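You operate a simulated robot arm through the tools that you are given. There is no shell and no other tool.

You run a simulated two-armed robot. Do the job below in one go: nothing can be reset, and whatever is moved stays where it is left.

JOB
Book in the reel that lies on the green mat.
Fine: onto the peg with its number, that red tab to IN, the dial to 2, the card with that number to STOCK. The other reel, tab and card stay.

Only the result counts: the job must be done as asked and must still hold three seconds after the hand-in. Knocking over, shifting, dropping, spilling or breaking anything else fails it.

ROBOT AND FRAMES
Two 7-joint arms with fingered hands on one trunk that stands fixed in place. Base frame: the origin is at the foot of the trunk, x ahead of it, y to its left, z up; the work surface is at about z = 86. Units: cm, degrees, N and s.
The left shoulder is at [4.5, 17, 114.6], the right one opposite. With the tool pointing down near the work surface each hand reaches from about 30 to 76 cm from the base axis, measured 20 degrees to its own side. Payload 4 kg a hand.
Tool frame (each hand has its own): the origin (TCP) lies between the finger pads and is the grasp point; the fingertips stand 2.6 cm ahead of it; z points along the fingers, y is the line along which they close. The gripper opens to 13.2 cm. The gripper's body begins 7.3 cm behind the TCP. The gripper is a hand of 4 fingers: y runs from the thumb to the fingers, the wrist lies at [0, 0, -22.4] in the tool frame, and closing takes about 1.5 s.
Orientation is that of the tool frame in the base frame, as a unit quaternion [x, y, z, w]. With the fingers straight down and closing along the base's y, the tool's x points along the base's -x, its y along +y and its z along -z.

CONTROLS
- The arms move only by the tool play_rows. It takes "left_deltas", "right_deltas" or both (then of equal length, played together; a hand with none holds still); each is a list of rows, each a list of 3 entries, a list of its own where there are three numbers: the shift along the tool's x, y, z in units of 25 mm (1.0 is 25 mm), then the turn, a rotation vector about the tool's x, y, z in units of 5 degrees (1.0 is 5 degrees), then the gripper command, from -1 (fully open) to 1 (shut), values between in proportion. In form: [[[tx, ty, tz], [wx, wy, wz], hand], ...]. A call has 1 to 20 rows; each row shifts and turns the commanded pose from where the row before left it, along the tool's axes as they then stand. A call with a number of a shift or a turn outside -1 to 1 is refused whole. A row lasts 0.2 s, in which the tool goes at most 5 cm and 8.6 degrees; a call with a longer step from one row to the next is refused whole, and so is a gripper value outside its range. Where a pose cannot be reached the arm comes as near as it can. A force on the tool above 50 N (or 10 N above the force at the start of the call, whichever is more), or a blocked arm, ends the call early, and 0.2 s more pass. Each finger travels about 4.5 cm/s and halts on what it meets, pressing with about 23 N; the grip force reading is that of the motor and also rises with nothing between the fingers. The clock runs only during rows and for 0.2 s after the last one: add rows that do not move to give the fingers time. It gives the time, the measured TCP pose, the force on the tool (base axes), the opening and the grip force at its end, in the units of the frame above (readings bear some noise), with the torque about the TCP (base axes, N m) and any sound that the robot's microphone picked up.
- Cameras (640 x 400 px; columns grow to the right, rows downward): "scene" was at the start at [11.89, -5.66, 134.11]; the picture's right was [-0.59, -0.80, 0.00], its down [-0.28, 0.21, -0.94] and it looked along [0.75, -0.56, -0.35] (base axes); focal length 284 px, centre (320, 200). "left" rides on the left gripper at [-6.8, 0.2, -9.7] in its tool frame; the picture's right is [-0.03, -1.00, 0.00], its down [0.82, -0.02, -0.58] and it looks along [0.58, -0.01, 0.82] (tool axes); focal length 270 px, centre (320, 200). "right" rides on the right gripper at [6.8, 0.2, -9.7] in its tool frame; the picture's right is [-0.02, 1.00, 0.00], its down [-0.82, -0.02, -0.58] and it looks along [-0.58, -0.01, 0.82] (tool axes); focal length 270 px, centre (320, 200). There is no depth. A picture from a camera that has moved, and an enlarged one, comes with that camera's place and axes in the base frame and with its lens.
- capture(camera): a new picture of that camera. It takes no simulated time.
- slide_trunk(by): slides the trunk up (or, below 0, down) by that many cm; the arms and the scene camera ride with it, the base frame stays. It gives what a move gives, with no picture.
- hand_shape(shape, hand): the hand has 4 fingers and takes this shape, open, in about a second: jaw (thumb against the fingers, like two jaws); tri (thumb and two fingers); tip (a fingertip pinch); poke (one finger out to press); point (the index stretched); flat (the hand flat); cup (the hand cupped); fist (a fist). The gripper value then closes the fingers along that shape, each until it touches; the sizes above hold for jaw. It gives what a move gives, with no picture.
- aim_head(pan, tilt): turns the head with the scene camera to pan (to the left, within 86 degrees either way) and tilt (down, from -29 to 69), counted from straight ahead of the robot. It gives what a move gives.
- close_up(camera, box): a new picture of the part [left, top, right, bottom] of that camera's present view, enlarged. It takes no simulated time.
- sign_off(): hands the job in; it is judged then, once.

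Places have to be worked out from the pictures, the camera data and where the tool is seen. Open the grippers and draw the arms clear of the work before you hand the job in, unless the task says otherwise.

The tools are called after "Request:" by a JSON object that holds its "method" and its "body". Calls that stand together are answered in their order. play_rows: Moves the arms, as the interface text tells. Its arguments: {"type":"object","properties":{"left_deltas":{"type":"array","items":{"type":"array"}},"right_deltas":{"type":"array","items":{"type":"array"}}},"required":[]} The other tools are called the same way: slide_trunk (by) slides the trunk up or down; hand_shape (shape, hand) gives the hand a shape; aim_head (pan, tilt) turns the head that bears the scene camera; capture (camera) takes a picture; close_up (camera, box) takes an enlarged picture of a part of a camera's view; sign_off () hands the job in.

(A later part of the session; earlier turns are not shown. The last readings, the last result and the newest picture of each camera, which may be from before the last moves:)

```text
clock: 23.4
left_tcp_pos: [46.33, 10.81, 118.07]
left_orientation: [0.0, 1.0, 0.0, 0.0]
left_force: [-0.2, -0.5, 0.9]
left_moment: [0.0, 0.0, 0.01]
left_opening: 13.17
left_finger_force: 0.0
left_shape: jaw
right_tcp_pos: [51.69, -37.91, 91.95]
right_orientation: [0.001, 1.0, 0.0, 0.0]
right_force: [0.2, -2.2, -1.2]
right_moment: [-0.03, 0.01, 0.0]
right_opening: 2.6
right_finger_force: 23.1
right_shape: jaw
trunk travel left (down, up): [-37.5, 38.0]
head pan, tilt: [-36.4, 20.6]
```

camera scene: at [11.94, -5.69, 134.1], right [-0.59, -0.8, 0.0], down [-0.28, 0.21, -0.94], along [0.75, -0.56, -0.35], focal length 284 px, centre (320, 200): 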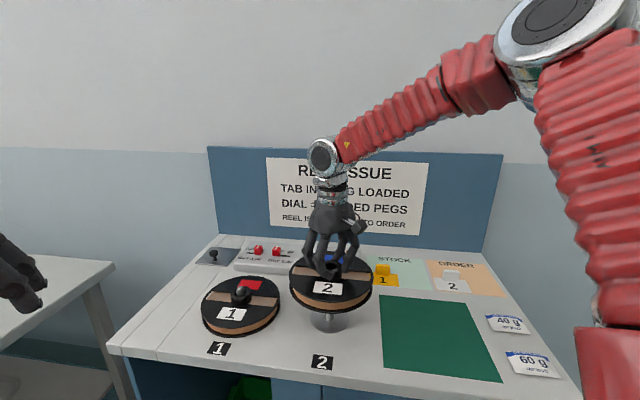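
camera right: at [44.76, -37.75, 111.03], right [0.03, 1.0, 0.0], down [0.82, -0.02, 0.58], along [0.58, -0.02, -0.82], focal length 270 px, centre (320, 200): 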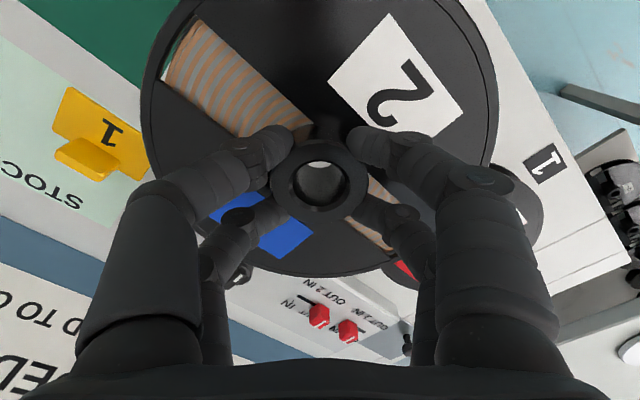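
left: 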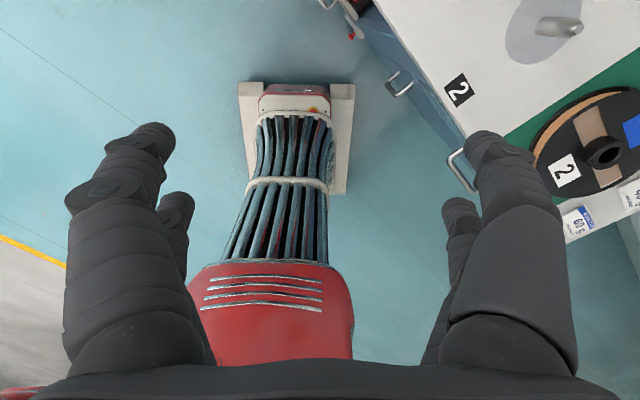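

The weight has gone to the disc (force down to -1.2 N). I open the fingers in place, then rise straight up.

Request:
{"method": "play_rows", "body": {"right_deltas": [[[0, 0, 0], [0, 0, 0], 0.4], [[0, 0, 0], [0, 0, 0], 0.0], [[0, 0, 0], [0, 0, 0], -0.2], [[0, 0, 0], [0, 0, 0], -0.3], [[0, 0, 0], [0, 0, 0], -0.3], [[0, 0, -0.3], [0, 0, 0], -0.3], [[0, 0, -0.6], [0, 0, 0], -0.3], [[0, 0, -0.8], [0, 0, 0], -0.3], [[0, 0, -0.8], [0, 0, 0], -0.3], [[0, 0, -0.8], [0, 0, 0], -0.5], [[0, 0, -0.8], [0, 0, 0], -0.8], [[0, 0, -0.8], [0, 0, 0], -1], [[0, 0, -0.8], [0, 0, 0], -1]]}}

Request:
{"method": "capture", "body": {"camera": "scene"}}

Request:
{"method": "capture", "body": {"camera": "right"}}

```text
clock: 26.2
left_tcp_pos: [46.09, 10.77, 118.16]
left_orientation: [0.0, 1.0, 0.0, 0.0]
left_force: [-0.7, 0.2, -1.5]
left_moment: [0.0, -0.02, 0.0]
left_opening: 13.2
left_finger_force: 0.0
left_shape: jaw
right_tcp_pos: [51.63, -37.87, 106.39]
right_orientation: [0.001, 1.0, 0.001, 0.0]
right_force: [0.2, 0.2, 0.3]
right_moment: [0.0, 0.02, 0.01]
right_opening: 13.19
right_finger_force: 0.0
right_shape: jaw
trunk travel left (down, up): [-37.5, 38.0]
head pan, tilt: [-36.4, 20.6]
```

```text
taken
camera scene: at [11.88, -5.65, 134.11], right [-0.59, -0.8, 0.0], down [-0.28, 0.21, -0.94], along [0.75, -0.56, -0.35], focal length 284 px, centre (320, 200)
```

scene: 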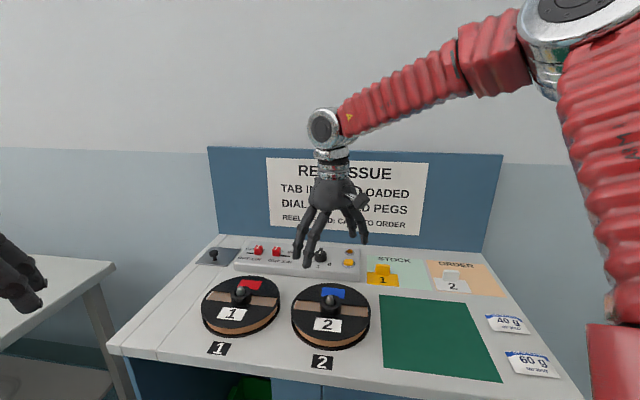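

```text
taken
camera right: at [44.64, -37.76, 115.97], right [0.03, 1.0, 0.0], down [0.82, -0.02, 0.58], along [0.58, -0.01, -0.82], focal length 270 px, centre (320, 200)
```

right: 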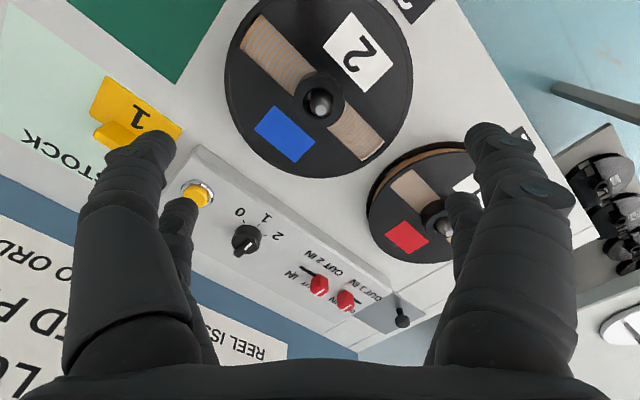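

Reel 2 sits on peg 2 with the peg tip showing through. Next is the card: I bring the hand over card 2 on ORDER for a closer look.

Request:
{"method": "play_rows", "body": {"right_deltas": [[[0.2, -0.5, -0.5], [0, 0, 0], -1], [[0.4, -0.8, -0.5], [0, 0, 0], -1], [[0.4, -0.8, -0.3], [0, 0, 0], -1], [[0.4, -0.8, -0.1], [0, 0, 0], -1], [[0.4, -0.8, 0], [0, 0, 0], -1], [[0.4, -0.8, 0], [0, 0, 0], -1], [[0.4, -0.8, 0], [0, 0, 0], -1], [[0.4, -0.8, 0], [0, 0, 0], -1], [[0.4, -0.8, 0], [0, 0, 0], -1], [[0.4, -0.8, 0], [0, 0, 0], -1], [[0.4, -0.8, 0], [0, 0, 0], -1], [[0.4, -0.8, 0], [0, 0, 0], -1], [[0.4, -0.8, 0], [0, 0, 0], -1], [[0.4, -0.8, 0], [0, 0, 0], -1]]}}

Request:
{"method": "capture", "body": {"camera": "right"}}

Request:
{"method": "close_up", "body": {"camera": "scene", "box": [350, 245, 520, 310]}}

Request:
{"method": "close_up", "body": {"camera": "scene", "box": [190, 260, 390, 360]}}

```text
clock: 29.2
left_tcp_pos: [46.19, 10.78, 118.14]
left_orientation: [0.0, 1.0, 0.0, 0.0]
left_force: [-0.1, 0.3, -0.3]
left_moment: [-0.04, -0.01, 0.01]
left_opening: 13.21
left_finger_force: 0.1
left_shape: jaw
right_tcp_pos: [38.01, -65.04, 109.92]
right_orientation: [0.001, 1.0, 0.0, 0.0]
right_force: [-0.5, 0.7, 0.0]
right_moment: [-0.02, 0.02, -0.01]
right_opening: 13.2
right_finger_force: 0.2
right_shape: jaw
trunk travel left (down, up): [-37.5, 38.0]
head pan, tilt: [-36.4, 20.6]
```

```text
taken
camera right: at [31.14, -64.86, 119.61], right [0.03, 1.0, 0.0], down [0.82, -0.02, 0.58], along [0.58, -0.01, -0.82], focal length 270 px, centre (320, 200)
```

right: 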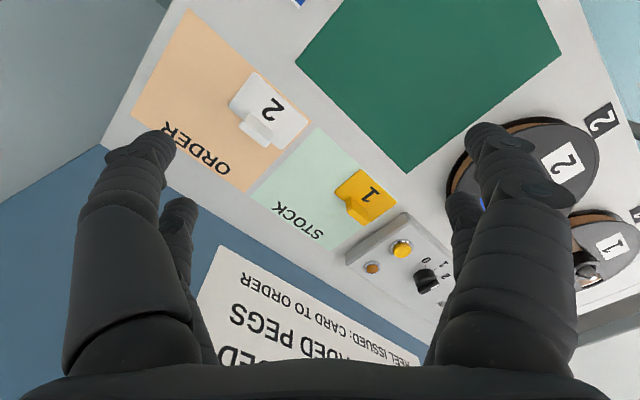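

```text
3.76 times, centred on (435, 278) of scene
camera zoom: at [11.86, -5.69, 134.11], right [-0.59, -0.8, 0.0], down [-0.28, 0.21, -0.94], along [0.75, -0.56, -0.35], focal length 1068 px, centre (-113, -92)
```

zoom: 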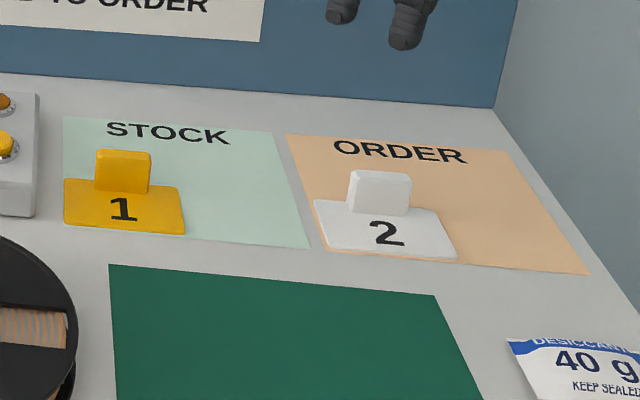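

```text
3.20 times, centred on (290, 310) of scene
camera zoom: at [11.86, -5.69, 134.11], right [-0.59, -0.8, 0.0], down [-0.28, 0.21, -0.94], along [0.75, -0.56, -0.35], focal length 908 px, centre (416, -152)
```

zoom: 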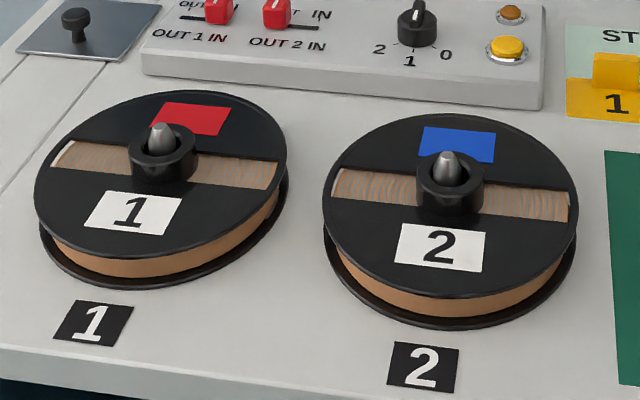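

Reel 2 sits flat on its peg. Now I enlarge the two pads and cards in the hand camera to measure them.

Request:
{"method": "close_up", "body": {"camera": "right", "box": [210, 50, 410, 260]}}

Request:
{"method": "close_up", "body": {"camera": "right", "box": [220, 60, 320, 160]}}

Request:
{"method": "close_up", "body": {"camera": "scene", "box": [425, 255, 485, 300]}}

```text
1.90 times, centred on (310, 155) of right
camera zoom: at [31.14, -64.86, 119.61], right [0.03, 1.0, 0.0], down [0.82, -0.02, 0.58], along [0.58, -0.01, -0.82], focal length 515 px, centre (339, 286)
```

zoom: 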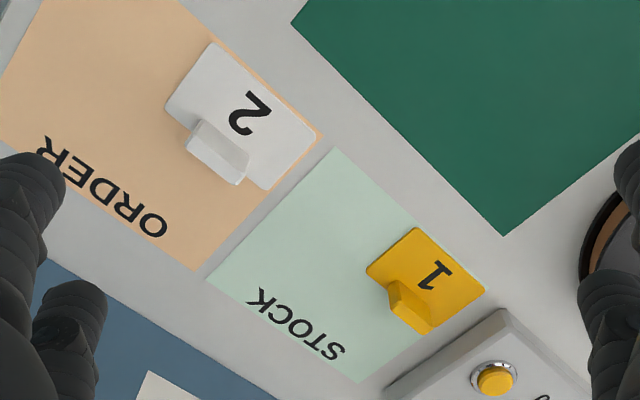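

```text
4.00 times, centred on (270, 110) of right
camera zoom: at [31.14, -64.86, 119.61], right [0.03, 1.0, 0.0], down [0.82, -0.02, 0.58], along [0.58, -0.01, -0.82], focal length 1081 px, centre (520, 560)
```

zoom: 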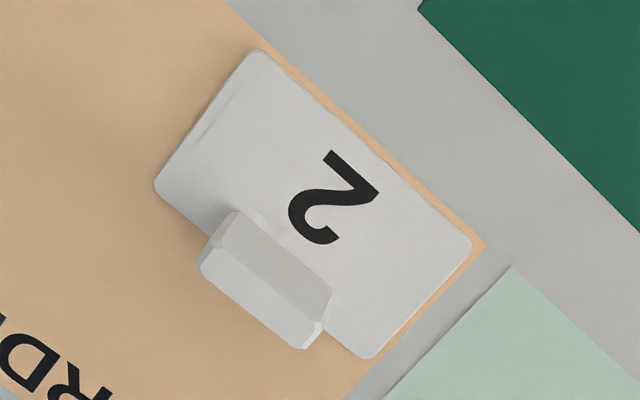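

```text
8.89 times, centred on (455, 278) of scene
camera zoom: at [11.86, -5.69, 134.11], right [-0.59, -0.8, 0.0], down [-0.28, 0.21, -0.94], along [0.75, -0.56, -0.35], focal length 2523 px, centre (-880, -489)
```

zoom: 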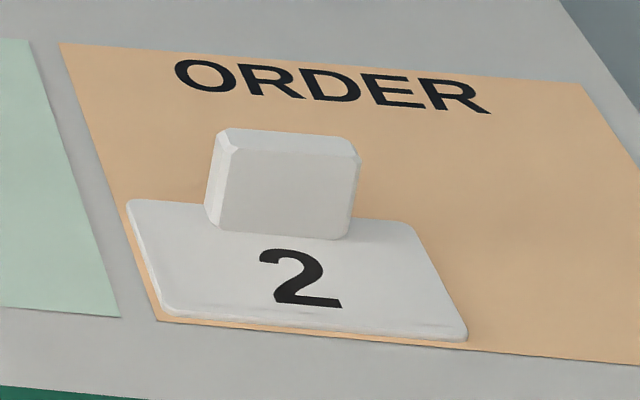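

I work out card 2 as 8.2 x 5.3 cm centred at (41.5, -71.3) with its block handle (about 3.7 cm wide, 1 cm thick, top z of 89.2) centred at (43.0, -72.8). The bench is turned about 45 degrees. I yaw the hand by 45 degrees so it closes across the handle's thickness, and see how the arm takes it.

Request:
{"method": "play_rows", "body": {"right_deltas": [[[0, 0, 0], [0, 0, -1], -1], [[0, 0, 0], [0, 0, -1], -1], [[0, 0, 0], [0, 0, -1], -1], [[0, 0, 0], [0, 0, -1], -1], [[0, 0, 0], [0, 0, -1], -1], [[0, 0, 0], [0, 0, -1], -1], [[0, 0, 0], [0, 0, -1], -1], [[0, 0, 0], [0, 0, -1], -1], [[0, 0, 0], [0, 0, -1], -1]]}}

Request:
{"method": "capture", "body": {"camera": "right"}}

Request:
{"method": "capture", "body": {"camera": "scene"}}

```text
clock: 31.2
left_tcp_pos: [46.22, 10.86, 118.11]
left_orientation: [0.0, 1.0, 0.001, 0.0]
left_force: [0.2, -1.3, 1.0]
left_moment: [0.01, 0.0, 0.01]
left_opening: 13.19
left_finger_force: 0.1
left_shape: jaw
right_tcp_pos: [38.13, -65.13, 109.7]
right_orientation: [-0.382, 0.924, 0.001, 0.0]
right_force: [-0.6, 0.1, -0.2]
right_moment: [-0.01, -0.01, 0.01]
right_opening: 13.21
right_finger_force: 0.0
right_shape: jaw
trunk travel left (down, up): [-37.5, 38.0]
head pan, tilt: [-36.4, 20.6]
```

```text
taken
camera right: at [32.99, -69.88, 119.5], right [-0.69, 0.72, 0.0], down [0.59, 0.56, 0.58], along [0.42, 0.4, -0.82], focal length 270 px, centre (320, 200)
```

right: 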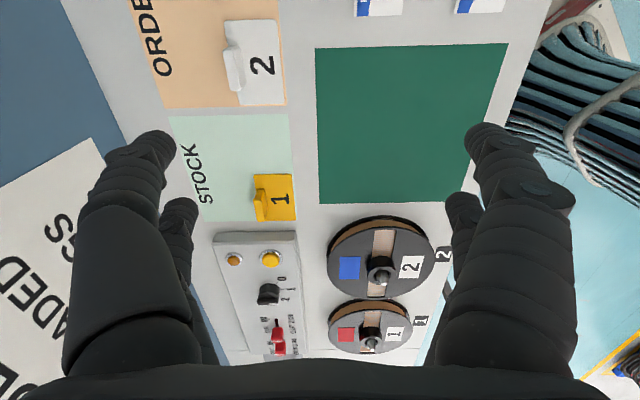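

```text
taken
camera scene: at [11.88, -5.67, 134.11], right [-0.59, -0.8, 0.0], down [-0.28, 0.21, -0.94], along [0.75, -0.56, -0.35], focal length 284 px, centre (320, 200)
```

scene: 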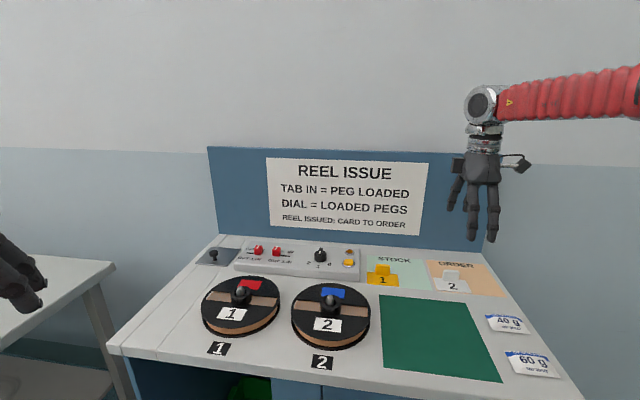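

The yaw is true to the bench (edges now run straight in the picture). I go over the handle at a safe height to check the reach.

Request:
{"method": "play_rows", "body": {"right_deltas": [[[0.1, -0.445, 0.485], [0, 0, 0], -1], [[0.1, -0.445, 0.485], [0, 0, 0], -1], [[0.1, -0.445, 0.485], [0, 0, 0], -1], [[0.1, -0.445, 0.485], [0, 0, 0], -1], [[0.1, -0.445, 0.485], [0, 0, 0], -1], [[0.1, -0.445, 0.485], [0, 0, 0], -1], [[0.1, -0.445, 0.485], [0, 0, 0], -1], [[0.1, -0.445, 0.485], [0, 0, 0], -1], [[0, 0, 0], [0, 0, 0], -1]]}}

Request:
{"method": "capture", "body": {"camera": "right"}}

```text
clock: 33.2
left_tcp_pos: [46.11, 10.7, 118.12]
left_orientation: [0.0, 1.0, 0.0, 0.0]
left_force: [-0.8, -0.2, 0.2]
left_moment: [0.02, 0.01, -0.04]
left_opening: 13.21
left_finger_force: 0.0
left_shape: jaw
right_tcp_pos: [43.08, -72.86, 100.2]
right_orientation: [-0.383, 0.924, 0.0, -0.001]
right_force: [0.2, -0.3, 0.1]
right_moment: [0.0, -0.01, 0.01]
right_opening: 13.17
right_finger_force: 0.0
right_shape: jaw
trunk travel left (down, up): [-37.5, 38.0]
head pan, tilt: [-36.4, 20.6]
```

```text
taken
camera right: at [37.89, -77.61, 109.86], right [-0.69, 0.73, 0.0], down [0.59, 0.56, 0.58], along [0.42, 0.4, -0.82], focal length 270 px, centre (320, 200)
```

right: 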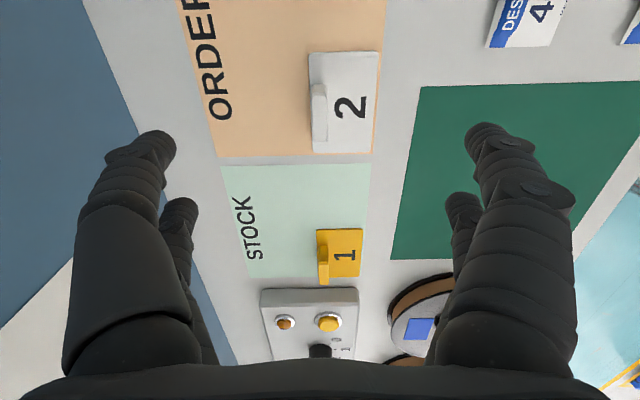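

Reached exactly. Before grasping I probe, empty-handed and at a safe height, whether the arm reaches the place for the card in STOCK with the tool upright.

Request:
{"method": "play_rows", "body": {"right_deltas": [[[-0.585, -0.297, 0.21], [0, 0, 0], -1], [[-0.585, -0.297, 0.21], [0, 0, 0], -1], [[-0.585, -0.297, 0.21], [0, 0, 0], -1], [[-0.585, -0.297, 0.21], [0, 0, 0], -1], [[-0.585, -0.297, 0.21], [0, 0, 0], -1], [[-0.585, -0.297, 0.21], [0, 0, 0], -1], [[-0.585, -0.297, 0.21], [0, 0, 0], -1], [[-0.585, -0.297, 0.21], [0, 0, 0], -1], [[0, 0, 0], [0, 0, 0], -1]]}}

Request:
{"method": "capture", "body": {"camera": "right"}}

Request:
{"method": "capture", "body": {"camera": "scene"}}

```text
clock: 35.2
left_tcp_pos: [46.15, 10.82, 118.15]
left_orientation: [0.0, 1.0, 0.0, 0.001]
left_force: [-0.3, 0.0, -0.1]
left_moment: [0.0, 0.04, 0.02]
left_opening: 13.22
left_finger_force: 0.0
left_shape: jaw
right_tcp_pos: [55.44, -68.84, 95.93]
right_orientation: [-0.382, 0.924, 0.001, 0.0]
right_force: [-0.4, -0.4, 0.2]
right_moment: [-0.05, -0.02, 0.0]
right_opening: 13.19
right_finger_force: 0.1
right_shape: jaw
trunk travel left (down, up): [-37.5, 38.0]
head pan, tilt: [-36.4, 20.6]
```

```text
taken
camera right: at [50.39, -73.6, 105.75], right [-0.69, 0.73, 0.0], down [0.59, 0.56, 0.58], along [0.42, 0.4, -0.82], focal length 270 px, centre (320, 200)
```

right: 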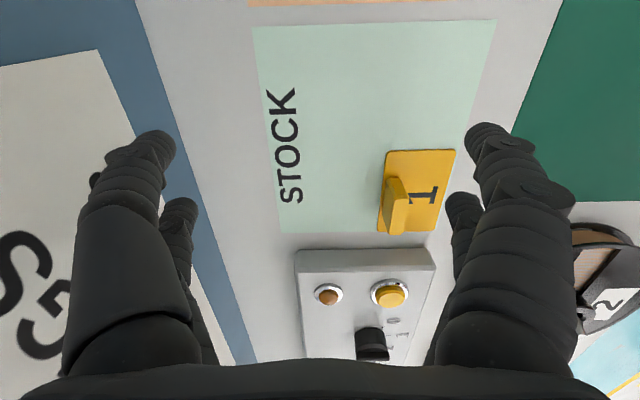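

```text
taken
camera scene: at [11.85, -5.66, 134.12], right [-0.59, -0.8, 0.0], down [-0.28, 0.21, -0.94], along [0.75, -0.56, -0.35], focal length 284 px, centre (320, 200)
```

scene: 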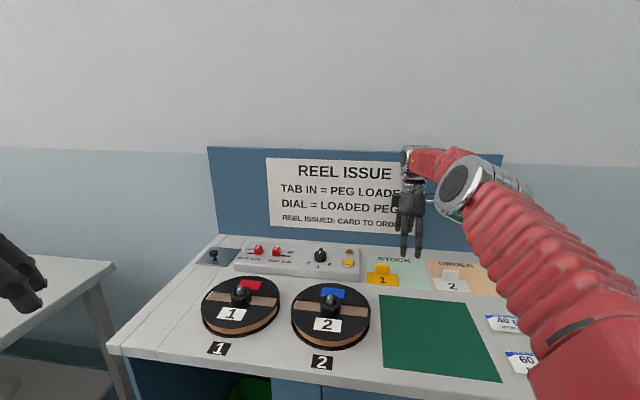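

The arm reaches there upright, and the pad corners agree with my earlier numbers; the target for the card's centre is about (54.15, -67.65), behind card 1. I return over card 2's handle with the fingers set to about 5 cm.

Request:
{"method": "play_rows", "body": {"right_deltas": [[[0.58, 0.3, 0], [0, 0, 0], -1], [[0.58, 0.3, 0], [0, 0, 0], -0.6], [[0.58, 0.3, 0], [0, 0, 0], -0.3], [[0.58, 0.3, 0], [0, 0, 0], 0], [[0.58, 0.3, 0], [0, 0, 0], 0.2], [[0.58, 0.3, 0], [0, 0, 0], 0.2], [[0.58, 0.3, 0], [0, 0, 0], 0.2], [[0.58, 0.3, 0], [0, 0, 0], 0.2], [[0, 0, 0], [0, 0, 0], 0.2]]}}

Request:
{"method": "capture", "body": {"camera": "right"}}

Request:
{"method": "close_up", "body": {"camera": "scene", "box": [400, 220, 510, 310]}}

```text
clock: 37.2
left_tcp_pos: [46.25, 10.9, 118.01]
left_orientation: [-0.001, 1.0, 0.0, -0.002]
left_force: [0.2, -0.1, 0.3]
left_moment: [-0.02, 0.04, 0.02]
left_opening: 13.19
left_finger_force: 0.0
left_shape: jaw
right_tcp_pos: [42.87, -72.84, 95.92]
right_orientation: [-0.383, 0.924, 0.001, 0.0]
right_force: [-1.0, -0.2, -0.5]
right_moment: [0.0, 0.04, 0.0]
right_opening: 5.33
right_finger_force: 0.2
right_shape: jaw
trunk travel left (down, up): [-37.5, 38.0]
head pan, tilt: [-36.4, 20.6]
```

```text
taken
camera right: at [37.86, -77.57, 105.66], right [-0.69, 0.73, 0.0], down [0.59, 0.56, 0.58], along [0.42, 0.4, -0.82], focal length 270 px, centre (320, 200)
```

right: 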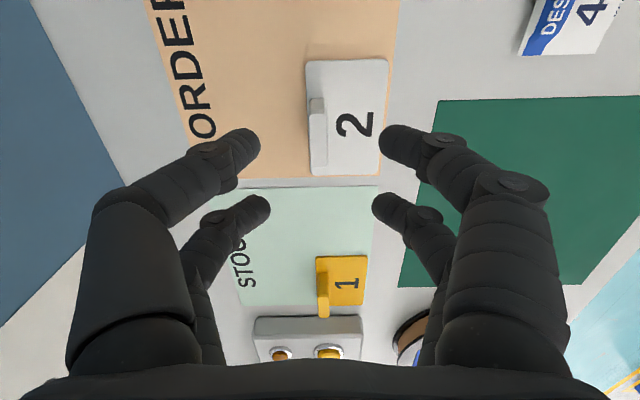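

```text
4.44 times, centred on (455, 265) of scene
camera zoom: at [11.93, -5.66, 134.1], right [-0.59, -0.8, 0.0], down [-0.28, 0.21, -0.94], along [0.75, -0.56, -0.35], focal length 1261 px, centre (-280, -89)
```

zoom: 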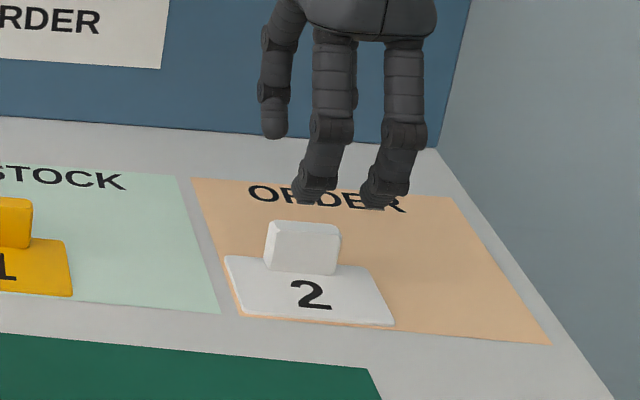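

I enlarge the hand camera view to measure the handle's place against the fingers.

Request:
{"method": "close_up", "body": {"camera": "right", "box": [260, 40, 420, 200]}}

```text
2.50 times, centred on (340, 120) of right
camera zoom: at [37.86, -77.57, 105.66], right [-0.69, 0.73, 0.0], down [0.59, 0.56, 0.58], along [0.42, 0.4, -0.82], focal length 676 px, centre (270, 400)
```

zoom: 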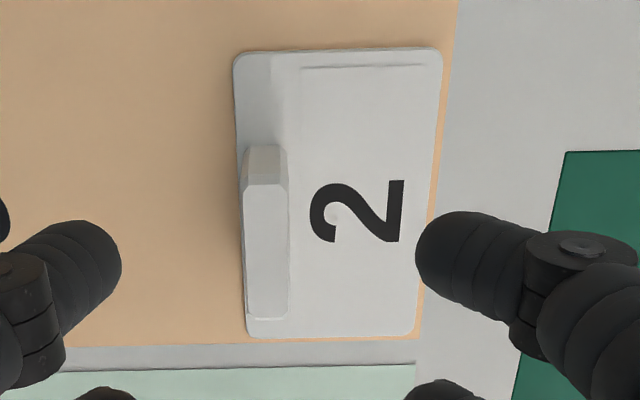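

The handle centre at (42.95, -72.8) is right under the TCP. I go down so that the tips stand about 0.7 cm above the card plate.

Request:
{"method": "play_rows", "body": {"right_deltas": [[[0, 0, 0.4], [0, 0, 0], 0.2], [[0, 0, 0.4], [0, 0, 0], 0.2], [[0, 0, 0.4], [0, 0, 0], 0.2], [[0, 0, 0.4], [0, 0, 0], 0.2], [[0, 0, 0.4], [0, 0, 0], 0.2], [[0, 0, 0.4], [0, 0, 0], 0.2], [[0, 0, 0], [0, 0, 0], 0.2]]}}

Request:
{"method": "capture", "body": {"camera": "right"}}

Request:
{"method": "close_up", "body": {"camera": "scene", "box": [400, 220, 510, 310]}}

```text
clock: 38.8
left_tcp_pos: [46.07, 10.82, 118.17]
left_orientation: [0.0, 1.0, 0.0, 0.0]
left_force: [-0.3, -0.7, 0.3]
left_moment: [-0.02, 0.0, -0.01]
left_opening: 13.19
left_finger_force: 0.0
left_shape: jaw
right_tcp_pos: [42.89, -72.68, 89.83]
right_orientation: [-0.382, 0.924, 0.0, 0.0]
right_force: [0.4, -0.4, -0.2]
right_moment: [0.0, 0.01, 0.01]
right_opening: 5.32
right_finger_force: 0.1
right_shape: jaw
trunk travel left (down, up): [-37.5, 38.0]
head pan, tilt: [-36.4, 20.6]
```

```text
taken
camera right: at [37.89, -77.44, 99.69], right [-0.69, 0.73, 0.0], down [0.59, 0.56, 0.58], along [0.42, 0.4, -0.82], focal length 270 px, centre (320, 200)
```

right: 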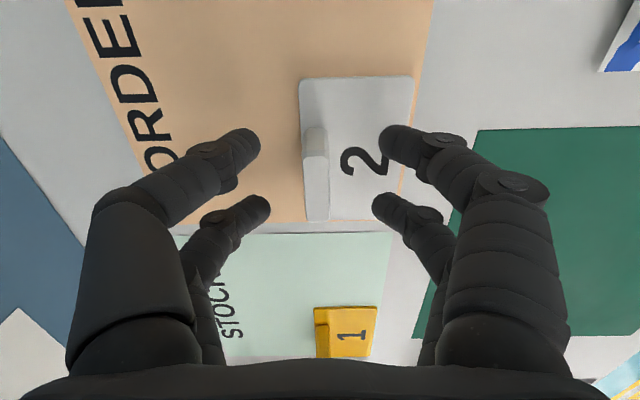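

```text
4.44 times, centred on (455, 265) of scene
camera zoom: at [11.89, -5.66, 134.11], right [-0.59, -0.8, 0.0], down [-0.28, 0.21, -0.94], along [0.75, -0.56, -0.35], focal length 1261 px, centre (-280, -89)
```

zoom: 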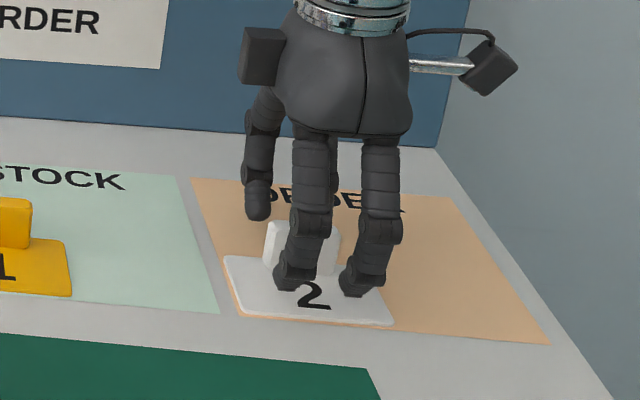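

I check the fingers' sideways position against the handle before closing.

Request:
{"method": "close_up", "body": {"camera": "right", "box": [220, 90, 420, 240]}}

Request:
{"method": "close_up", "body": {"camera": "scene", "box": [440, 260, 500, 300]}}

```text
2.67 times, centred on (320, 165) of right
camera zoom: at [37.89, -77.44, 99.69], right [-0.69, 0.73, 0.0], down [0.59, 0.56, 0.58], along [0.42, 0.4, -0.82], focal length 721 px, centre (320, 293)
```

zoom: 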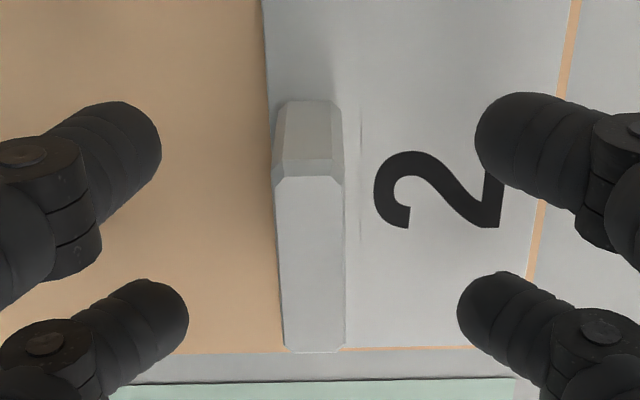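

```text
10.00 times, centred on (470, 280) of scene
camera zoom: at [11.89, -5.66, 134.11], right [-0.59, -0.8, 0.0], down [-0.28, 0.21, -0.94], along [0.75, -0.56, -0.35], focal length 2838 px, centre (-1180, -600)
```

zoom: 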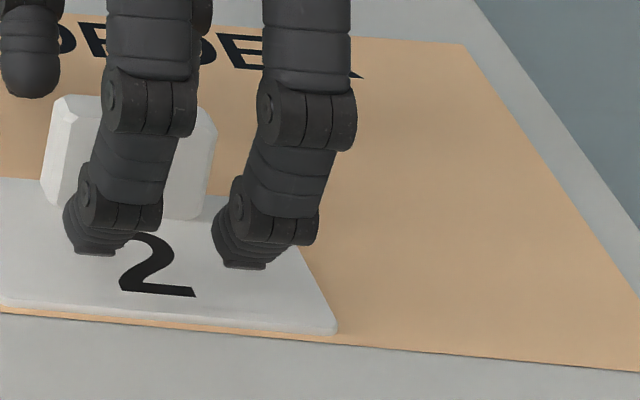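

The fingers straddle the handle evenly. I close on it gently and check the grip.

Request:
{"method": "play_rows", "body": {"right_deltas": [[[0, 0, 0], [0, 0, 0], 0.4], [[0, 0, 0], [0, 0, 0], 0.6], [[0, 0, 0], [0, 0, 0], 0.8], [[0, 0, 0], [0, 0, 0], 1], [[0, 0, 0], [0, 0, 0], 1], [[0, 0, 0], [0, 0, 0], 1]]}}

Request:
{"method": "close_up", "body": {"camera": "right", "box": [220, 90, 420, 240]}}

Request:
{"method": "close_up", "body": {"camera": "scene", "box": [440, 260, 500, 300]}}

```text
clock: 40.2
left_tcp_pos: [46.22, 10.85, 118.14]
left_orientation: [0.0, 1.0, 0.0, -0.001]
left_force: [0.6, 0.7, 0.8]
left_moment: [0.0, -0.01, -0.01]
left_opening: 13.2
left_finger_force: 0.0
left_shape: jaw
right_tcp_pos: [43.12, -72.77, 90.05]
right_orientation: [-0.382, 0.924, 0.0, 0.0]
right_force: [0.3, 0.1, -0.3]
right_moment: [0.01, -0.01, -0.01]
right_opening: 0.64
right_finger_force: 22.9
right_shape: jaw
trunk travel left (down, up): [-37.5, 38.0]
head pan, tilt: [-36.4, 20.6]
```

```text
2.67 times, centred on (320, 165) of right
camera zoom: at [37.9, -77.45, 99.69], right [-0.69, 0.73, 0.0], down [0.59, 0.56, 0.58], along [0.42, 0.4, -0.82], focal length 721 px, centre (320, 293)
```

zoom: 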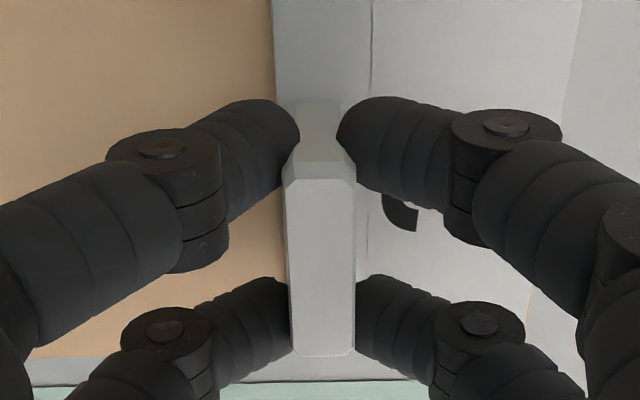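

```text
10.00 times, centred on (470, 280) of scene
camera zoom: at [11.9, -5.67, 134.11], right [-0.59, -0.8, 0.0], down [-0.28, 0.21, -0.94], along [0.75, -0.56, -0.35], focal length 2838 px, centre (-1180, -600)
```

zoom: 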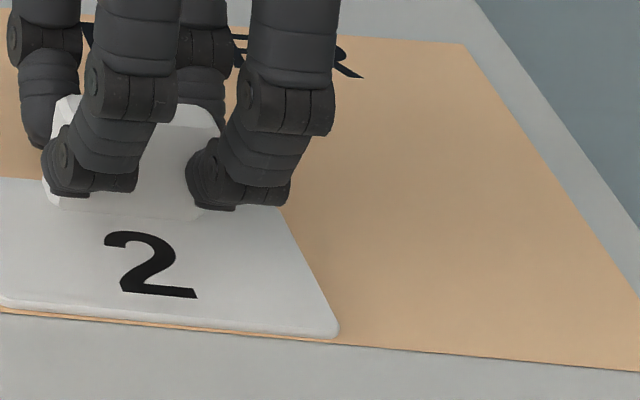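

All four fingers bear on the handle at 22.9 N. I lift slowly by about 2.5 cm and look again.

Request:
{"method": "play_rows", "body": {"right_deltas": [[[0, 0, -0.12], [0, 0, 0], 1], [[0, 0, -0.2], [0, 0, 0], 1], [[0, 0, -0.25], [0, 0, 0], 1], [[0, 0, -0.25], [0, 0, 0], 1], [[0, 0, -0.2], [0, 0, 0], 1], [[0, 0, 0], [0, 0, 0], 1]]}}

Request:
{"method": "capture", "body": {"camera": "right"}}

Request:
{"method": "close_up", "body": {"camera": "scene", "box": [400, 220, 510, 310]}}

```text
clock: 41.6
left_tcp_pos: [46.21, 10.85, 118.02]
left_orientation: [0.001, 1.0, 0.0, 0.0]
left_force: [1.0, 0.6, 0.1]
left_moment: [-0.01, 0.03, 0.0]
left_opening: 13.21
left_finger_force: 0.1
left_shape: jaw
right_tcp_pos: [42.85, -72.77, 92.38]
right_orientation: [-0.384, 0.924, 0.0, 0.001]
right_force: [-0.3, 0.0, 0.0]
right_moment: [-0.01, -0.01, -0.04]
right_opening: 0.68
right_finger_force: 23.5
right_shape: jaw
trunk travel left (down, up): [-37.5, 38.0]
head pan, tilt: [-36.4, 20.6]
```

```text
taken
camera right: at [37.82, -77.46, 102.16], right [-0.69, 0.73, 0.0], down [0.59, 0.56, 0.58], along [0.42, 0.4, -0.82], focal length 270 px, centre (320, 200)
```

right: 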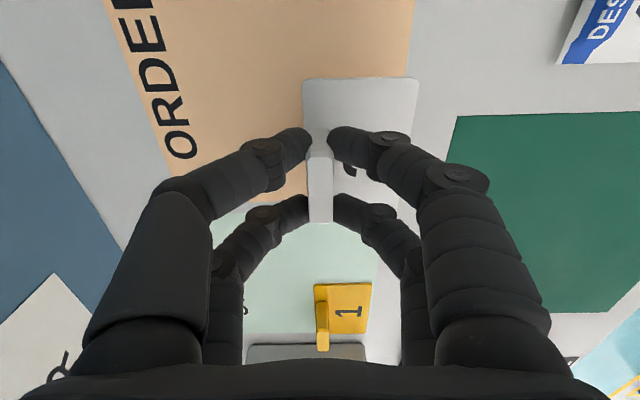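

```text
4.44 times, centred on (455, 265) of scene
camera zoom: at [11.91, -5.67, 134.1], right [-0.59, -0.8, 0.0], down [-0.28, 0.21, -0.94], along [0.75, -0.56, -0.35], focal length 1261 px, centre (-280, -89)
```

zoom: 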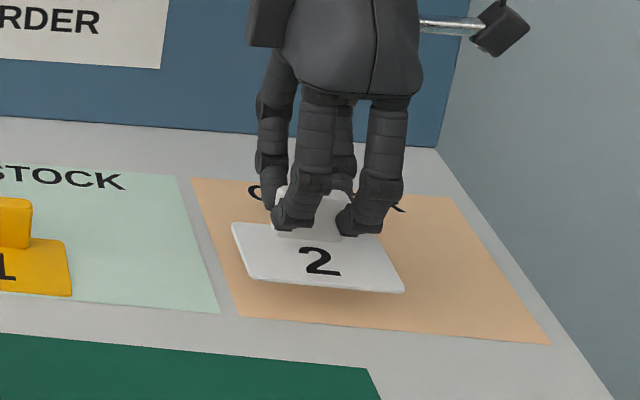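

The card hangs level from the hand. I lift it clear of card 1's handle height and carry it to the free part of STOCK.

Request:
{"method": "play_rows", "body": {"right_deltas": [[[0, 0, -0.35], [0, 0, 0], 1], [[0, 0, -0.35], [0, 0, 0], 1], [[0, 0, -0.35], [0, 0, 0], 1], [[0, 0, -0.35], [0, 0, 0], 1], [[-0.2, -0.11, 0], [0, 0, 0], 1], [[-0.35, -0.19, 0], [0, 0, 0], 1], [[-0.41, -0.23, 0], [0, 0, 0], 1], [[-0.41, -0.23, 0], [0, 0, 0], 1], [[-0.41, -0.23, 0], [0, 0, 0], 1], [[-0.41, -0.23, 0], [0, 0, 0], 1], [[-0.41, -0.23, 0], [0, 0, 0], 1], [[-0.41, -0.23, 0], [0, 0, 0], 1], [[-0.41, -0.23, 0], [0, 0, 0], 1], [[-0.41, -0.23, 0], [0, 0, 0], 1], [[-0.41, -0.23, 0], [0, 0, 0], 1], [[-0.29, -0.14, 0], [0, 0, 0], 1], [[-0.12, -0.06, 0], [0, 0, 0], 1], [[0, 0, 0], [0, 0, 0], 1]]}}

Request:
{"method": "capture", "body": {"camera": "right"}}

Request:
{"method": "close_up", "body": {"camera": "scene", "box": [350, 220, 500, 310]}}

```text
clock: 45.4
left_tcp_pos: [46.31, 10.85, 118.1]
left_orientation: [0.0, 1.0, 0.0, 0.0]
left_force: [0.0, 0.0, 0.2]
left_moment: [0.01, -0.02, 0.0]
left_opening: 13.2
left_finger_force: 0.0
left_shape: jaw
right_tcp_pos: [55.52, -68.89, 95.93]
right_orientation: [-0.383, 0.924, 0.0, 0.0]
right_force: [0.3, -0.5, 0.4]
right_moment: [0.03, -0.01, -0.02]
right_opening: 0.68
right_finger_force: 23.1
right_shape: jaw
trunk travel left (down, up): [-37.5, 38.0]
head pan, tilt: [-36.4, 20.6]
```

```text
taken
camera right: at [50.48, -73.65, 105.66], right [-0.69, 0.73, 0.0], down [0.59, 0.56, 0.58], along [0.42, 0.4, -0.82], focal length 270 px, centre (320, 200)
```

right: 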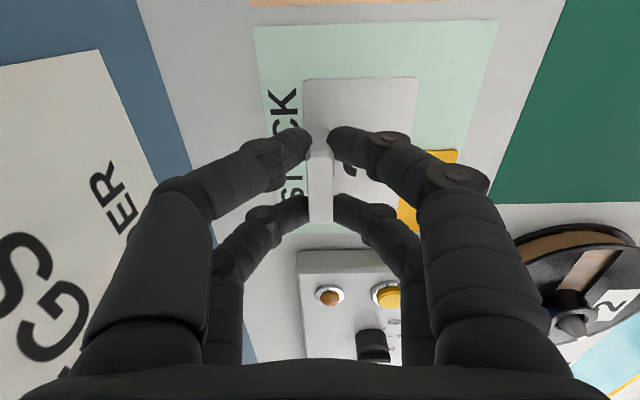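

```text
4.27 times, centred on (425, 265) of scene
camera zoom: at [11.93, -5.66, 134.1], right [-0.59, -0.8, 0.0], down [-0.28, 0.21, -0.94], along [0.75, -0.56, -0.35], focal length 1211 px, centre (-128, -77)
```

zoom: 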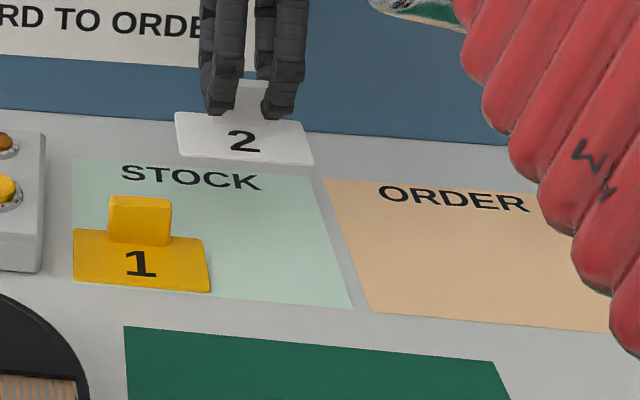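

By the hand view the card's centre lies over (54.0, -67.5), with 0.8 cm to card 1. I lower it to just above the pad.

Request:
{"method": "play_rows", "body": {"right_deltas": [[[0, 0, 0.2], [0, 0, 0], 1], [[0, 0, 0.3], [0, 0, 0], 1], [[0, 0, 0.3], [0, 0, 0], 1], [[0, 0, 0.3], [0, 0, 0], 1], [[0, 0, 0.3], [0, 0, 0], 1], [[0, 0, 0.3], [0, 0, 0], 1], [[0, 0, 0.3], [0, 0, 0], 1], [[0, 0, 0.2], [0, 0, 0], 1], [[0, 0, 0.1], [0, 0, 0], 1], [[0, 0, 0], [0, 0, 0], 1]]}}

Request:
{"method": "capture", "body": {"camera": "right"}}

Request:
{"method": "close_up", "body": {"camera": "scene", "box": [360, 230, 460, 300]}}

```text
clock: 47.6
left_tcp_pos: [46.28, 10.83, 118.11]
left_orientation: [-0.001, 1.0, 0.0, -0.002]
left_force: [0.4, -1.0, -0.1]
left_moment: [-0.01, -0.03, 0.03]
left_opening: 13.2
left_finger_force: 0.1
left_shape: jaw
right_tcp_pos: [54.99, -68.64, 91.46]
right_orientation: [-0.382, 0.924, -0.001, 0.001]
right_force: [0.0, -0.2, 0.2]
right_moment: [0.0, -0.01, -0.01]
right_opening: 0.66
right_finger_force: 22.8
right_shape: jaw
right hand out of reach, approached as far as the arm can: row 2, 6, 8
trunk travel left (down, up): [-37.5, 38.0]
head pan, tilt: [-36.4, 20.6]
```

```text
taken
camera right: at [50.01, -73.4, 101.27], right [-0.69, 0.73, 0.0], down [0.59, 0.56, 0.58], along [0.42, 0.4, -0.82], focal length 270 px, centre (320, 200)
```

right: 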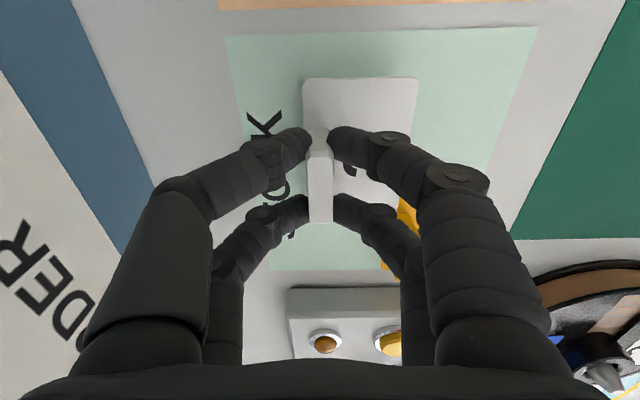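

```text
5.71 times, centred on (410, 265) of scene
camera zoom: at [11.92, -5.66, 134.11], right [-0.59, -0.8, 0.0], down [-0.28, 0.21, -0.94], along [0.75, -0.56, -0.35], focal length 1622 px, centre (-194, -171)
```

zoom: 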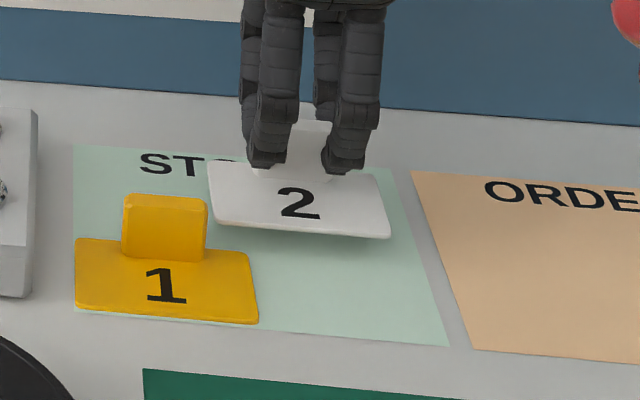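

The arm ran out of reach low down (it stopped at z = 91.5, card still about 1.5 cm up). The trunk can help: I raise the hand again, then slide the trunk down so the same spot comes within reach.

Request:
{"method": "play_rows", "body": {"right_deltas": [[[0, 0, -0.3], [0, 0, 0], 1], [[0, 0, -0.5], [0, 0, 0], 1], [[0, 0, -0.5], [0, 0, 0], 1], [[0, 0, -0.5], [0, 0, 0], 1], [[0, 0, -0.5], [0, 0, 0], 1], [[0, 0, -0.5], [0, 0, 0], 1], [[0, 0, -0.5], [0, 0, 0], 1], [[0, 0, -0.5], [0, 0, 0], 1], [[0, 0, -0.3], [0, 0, 0], 1], [[0, 0, 0], [0, 0, 0], 1]]}}

```text
clock: 49.8
left_tcp_pos: [46.22, 10.86, 118.08]
left_orientation: [0.0, 1.0, 0.0, 0.0]
left_force: [-0.3, -0.2, 0.0]
left_moment: [-0.02, 0.01, 0.0]
left_opening: 13.17
left_finger_force: 0.0
left_shape: jaw
right_tcp_pos: [55.27, -68.56, 101.84]
right_orientation: [-0.382, 0.924, 0.0, 0.0]
right_force: [-0.3, -0.1, -0.2]
right_moment: [0.01, 0.01, -0.01]
right_opening: 0.69
right_finger_force: 22.7
right_shape: jaw
trunk travel left (down, up): [-37.5, 38.0]
head pan, tilt: [-36.4, 20.6]
```

Up at 101.8. I slide the trunk down in a first small step of 3 cm to see how it behaves.

Request:
{"method": "slide_trunk", "body": {"by": -3}}

```text
clock: 50.5
left_tcp_pos: [46.16, 10.86, 115.1]
left_orientation: [0.0, 1.0, 0.0, 0.0]
left_force: [0.3, -0.4, -0.5]
left_moment: [0.01, -0.02, 0.03]
left_opening: 13.2
left_finger_force: 0.0
left_shape: jaw
right_tcp_pos: [55.02, -68.75, 98.77]
right_orientation: [-0.382, 0.924, 0.0, 0.0]
right_force: [0.0, 0.4, 0.3]
right_moment: [-0.01, -0.05, 0.02]
right_opening: 0.67
right_finger_force: 23.2
right_shape: jaw
trunk travel left (down, up): [-34.5, 41.0]
head pan, tilt: [-36.4, 20.6]
```

The arms ride rigidly with the trunk. I slide a further 5 cm down, which leaves the hand at about z = 93.8.

Request:
{"method": "slide_trunk", "body": {"by": -5}}

Request:
{"method": "capture", "body": {"camera": "right"}}

Request:
{"method": "capture", "body": {"camera": "scene"}}

```text
clock: 51.5
left_tcp_pos: [46.24, 10.79, 110.1]
left_orientation: [0.0, 1.0, -0.001, 0.0]
left_force: [-0.9, 0.4, 0.8]
left_moment: [-0.01, -0.03, -0.01]
left_opening: 13.19
left_finger_force: 0.0
left_shape: jaw
right_tcp_pos: [55.1, -68.67, 93.73]
right_orientation: [-0.382, 0.924, 0.0, 0.0]
right_force: [0.0, -0.6, 0.8]
right_moment: [0.05, 0.02, -0.01]
right_opening: 0.68
right_finger_force: 22.9
right_shape: jaw
trunk travel left (down, up): [-29.5, 46.0]
head pan, tilt: [-36.4, 20.6]
```

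```text
taken
camera right: at [50.0, -73.4, 103.55], right [-0.69, 0.73, 0.0], down [0.59, 0.56, 0.58], along [0.42, 0.4, -0.82], focal length 270 px, centre (320, 200)
```

right: 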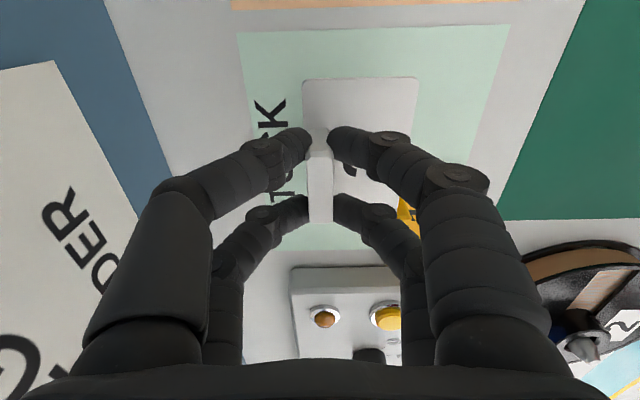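

```text
taken
camera scene: at [14.29, -5.65, 125.98], right [-0.59, -0.8, 0.0], down [-0.28, 0.21, -0.94], along [0.75, -0.56, -0.35], focal length 284 px, centre (320, 200)
```

scene: 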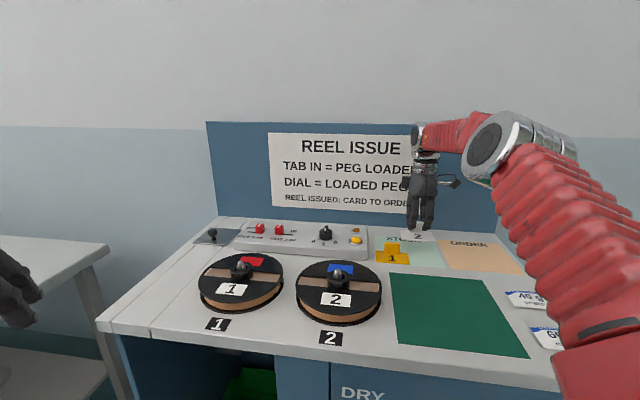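

The camera and shoulder moved forward and down; the hand is now at (55.1, -68.7, 93.7). I shift 0.55 cm toward the back to keep clear of card 1 and lower 3 cm.

Request:
{"method": "play_rows", "body": {"right_deltas": [[[0, -0.22, 0], [0, 0, 0], 1], [[0, 0, 0.2], [0, 0, 0], 1], [[0, 0, 0.25], [0, 0, 0], 1], [[0, 0, 0.25], [0, 0, 0], 1], [[0, 0, 0.25], [0, 0, 0], 1], [[0, 0, 0.25], [0, 0, 0], 1], [[0, 0, 0], [0, 0, 0], 1]]}}

Request:
{"method": "capture", "body": {"camera": "right"}}

Request:
{"method": "close_up", "body": {"camera": "scene", "box": [360, 210, 480, 280]}}

```text
clock: 53.1
left_tcp_pos: [46.38, 10.86, 110.06]
left_orientation: [0.0, 1.0, -0.001, -0.001]
left_force: [-0.1, -0.4, -0.4]
left_moment: [-0.01, -0.01, 0.01]
left_opening: 13.2
left_finger_force: 0.2
left_shape: jaw
right_tcp_pos: [55.47, -69.06, 90.75]
right_orientation: [-0.382, 0.924, 0.0, 0.0]
right_force: [-0.8, -0.3, 0.3]
right_moment: [0.01, 0.0, 0.03]
right_opening: 0.68
right_finger_force: 22.4
right_shape: jaw
trunk travel left (down, up): [-29.5, 46.0]
head pan, tilt: [-36.4, 20.6]
```

```text
taken
camera right: at [50.48, -73.82, 100.53], right [-0.69, 0.73, 0.0], down [0.59, 0.56, 0.58], along [0.42, 0.4, -0.82], focal length 270 px, centre (320, 200)
```

right: 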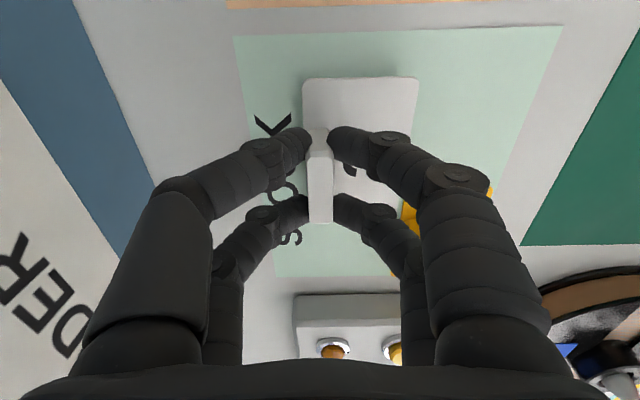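

```text
5.33 times, centred on (420, 245) of scene
camera zoom: at [14.37, -5.66, 125.96], right [-0.59, -0.8, 0.0], down [-0.28, 0.21, -0.94], along [0.75, -0.56, -0.35], focal length 1514 px, centre (-213, -40)
```

zoom: 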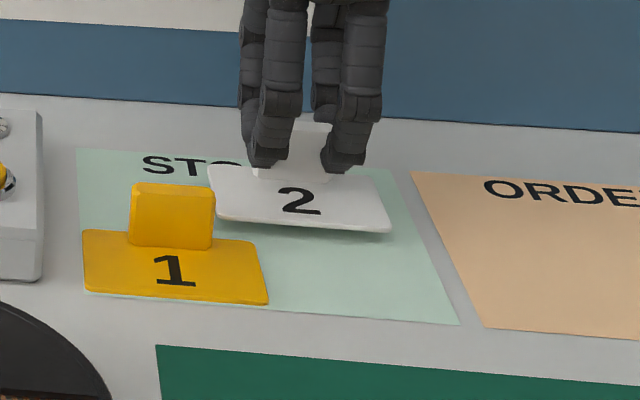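

Within reach now and clear of card 1. About 0.9 cm is left; I lower it in small steps.

Request:
{"method": "play_rows", "body": {"right_deltas": [[[0, 0, 0.1], [0, 0, 0], 1], [[0, 0, 0.1], [0, 0, 0], 1], [[0, 0, 0.08], [0, 0, 0], 1], [[0, 0, 0.04], [0, 0, 0], 1], [[0, 0, 0], [0, 0, 0], 1]]}}

Request:
{"method": "close_up", "body": {"camera": "scene", "box": [380, 220, 450, 265]}}

```text
clock: 54.3
left_tcp_pos: [46.27, 10.8, 110.03]
left_orientation: [0.0, 1.0, 0.0, -0.001]
left_force: [-0.4, 0.0, -1.2]
left_moment: [-0.03, 0.03, -0.02]
left_opening: 13.22
left_finger_force: 0.0
left_shape: jaw
right_tcp_pos: [55.39, -69.13, 89.99]
right_orientation: [-0.382, 0.924, 0.0, 0.001]
right_force: [-0.3, 0.3, -0.9]
right_moment: [-0.01, -0.01, 0.03]
right_opening: 0.69
right_finger_force: 23.1
right_shape: jaw
trunk travel left (down, up): [-29.5, 46.0]
head pan, tilt: [-36.4, 20.6]
```

```text
8.89 times, centred on (415, 242) of scene
camera zoom: at [14.37, -5.67, 125.96], right [-0.59, -0.8, 0.0], down [-0.28, 0.21, -0.94], along [0.75, -0.56, -0.35], focal length 2523 px, centre (-524, -178)
```

zoom: 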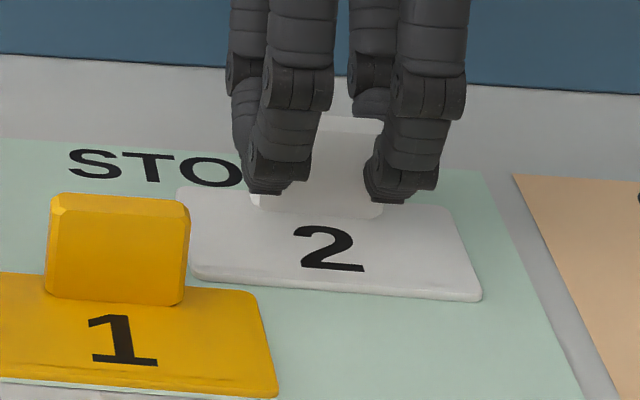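

The card is nearly down, with no contact force yet. I go another 1.5 mm in two steps.

Request:
{"method": "play_rows", "body": {"right_deltas": [[[0, 0, 0.03], [0, 0, 0], 1], [[0, 0, 0.03], [0, 0, 0], 1], [[0, 0, 0], [0, 0, 0], 1]]}}

Request:
{"method": "close_up", "body": {"camera": "scene", "box": [380, 220, 450, 265]}}

```text
clock: 55.1
left_tcp_pos: [46.27, 10.85, 109.95]
left_orientation: [0.0, 1.0, 0.001, 0.0]
left_force: [-0.5, 0.0, -0.2]
left_moment: [-0.06, -0.02, 0.03]
left_opening: 13.19
left_finger_force: 0.1
left_shape: jaw
right_tcp_pos: [55.46, -69.2, 89.9]
right_orientation: [-0.382, 0.924, 0.001, 0.0]
right_force: [-1.9, -0.1, 2.0]
right_moment: [-0.04, 0.04, 0.03]
right_opening: 0.69
right_finger_force: 22.3
right_shape: jaw
trunk travel left (down, up): [-29.5, 46.0]
head pan, tilt: [-36.4, 20.6]
```

```text
8.89 times, centred on (415, 242) of scene
camera zoom: at [14.34, -5.64, 125.96], right [-0.59, -0.8, 0.0], down [-0.28, 0.21, -0.94], along [0.75, -0.56, -0.35], focal length 2523 px, centre (-524, -178)
```

zoom: 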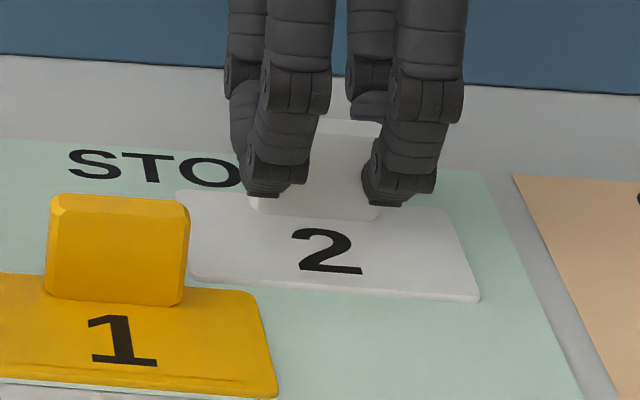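

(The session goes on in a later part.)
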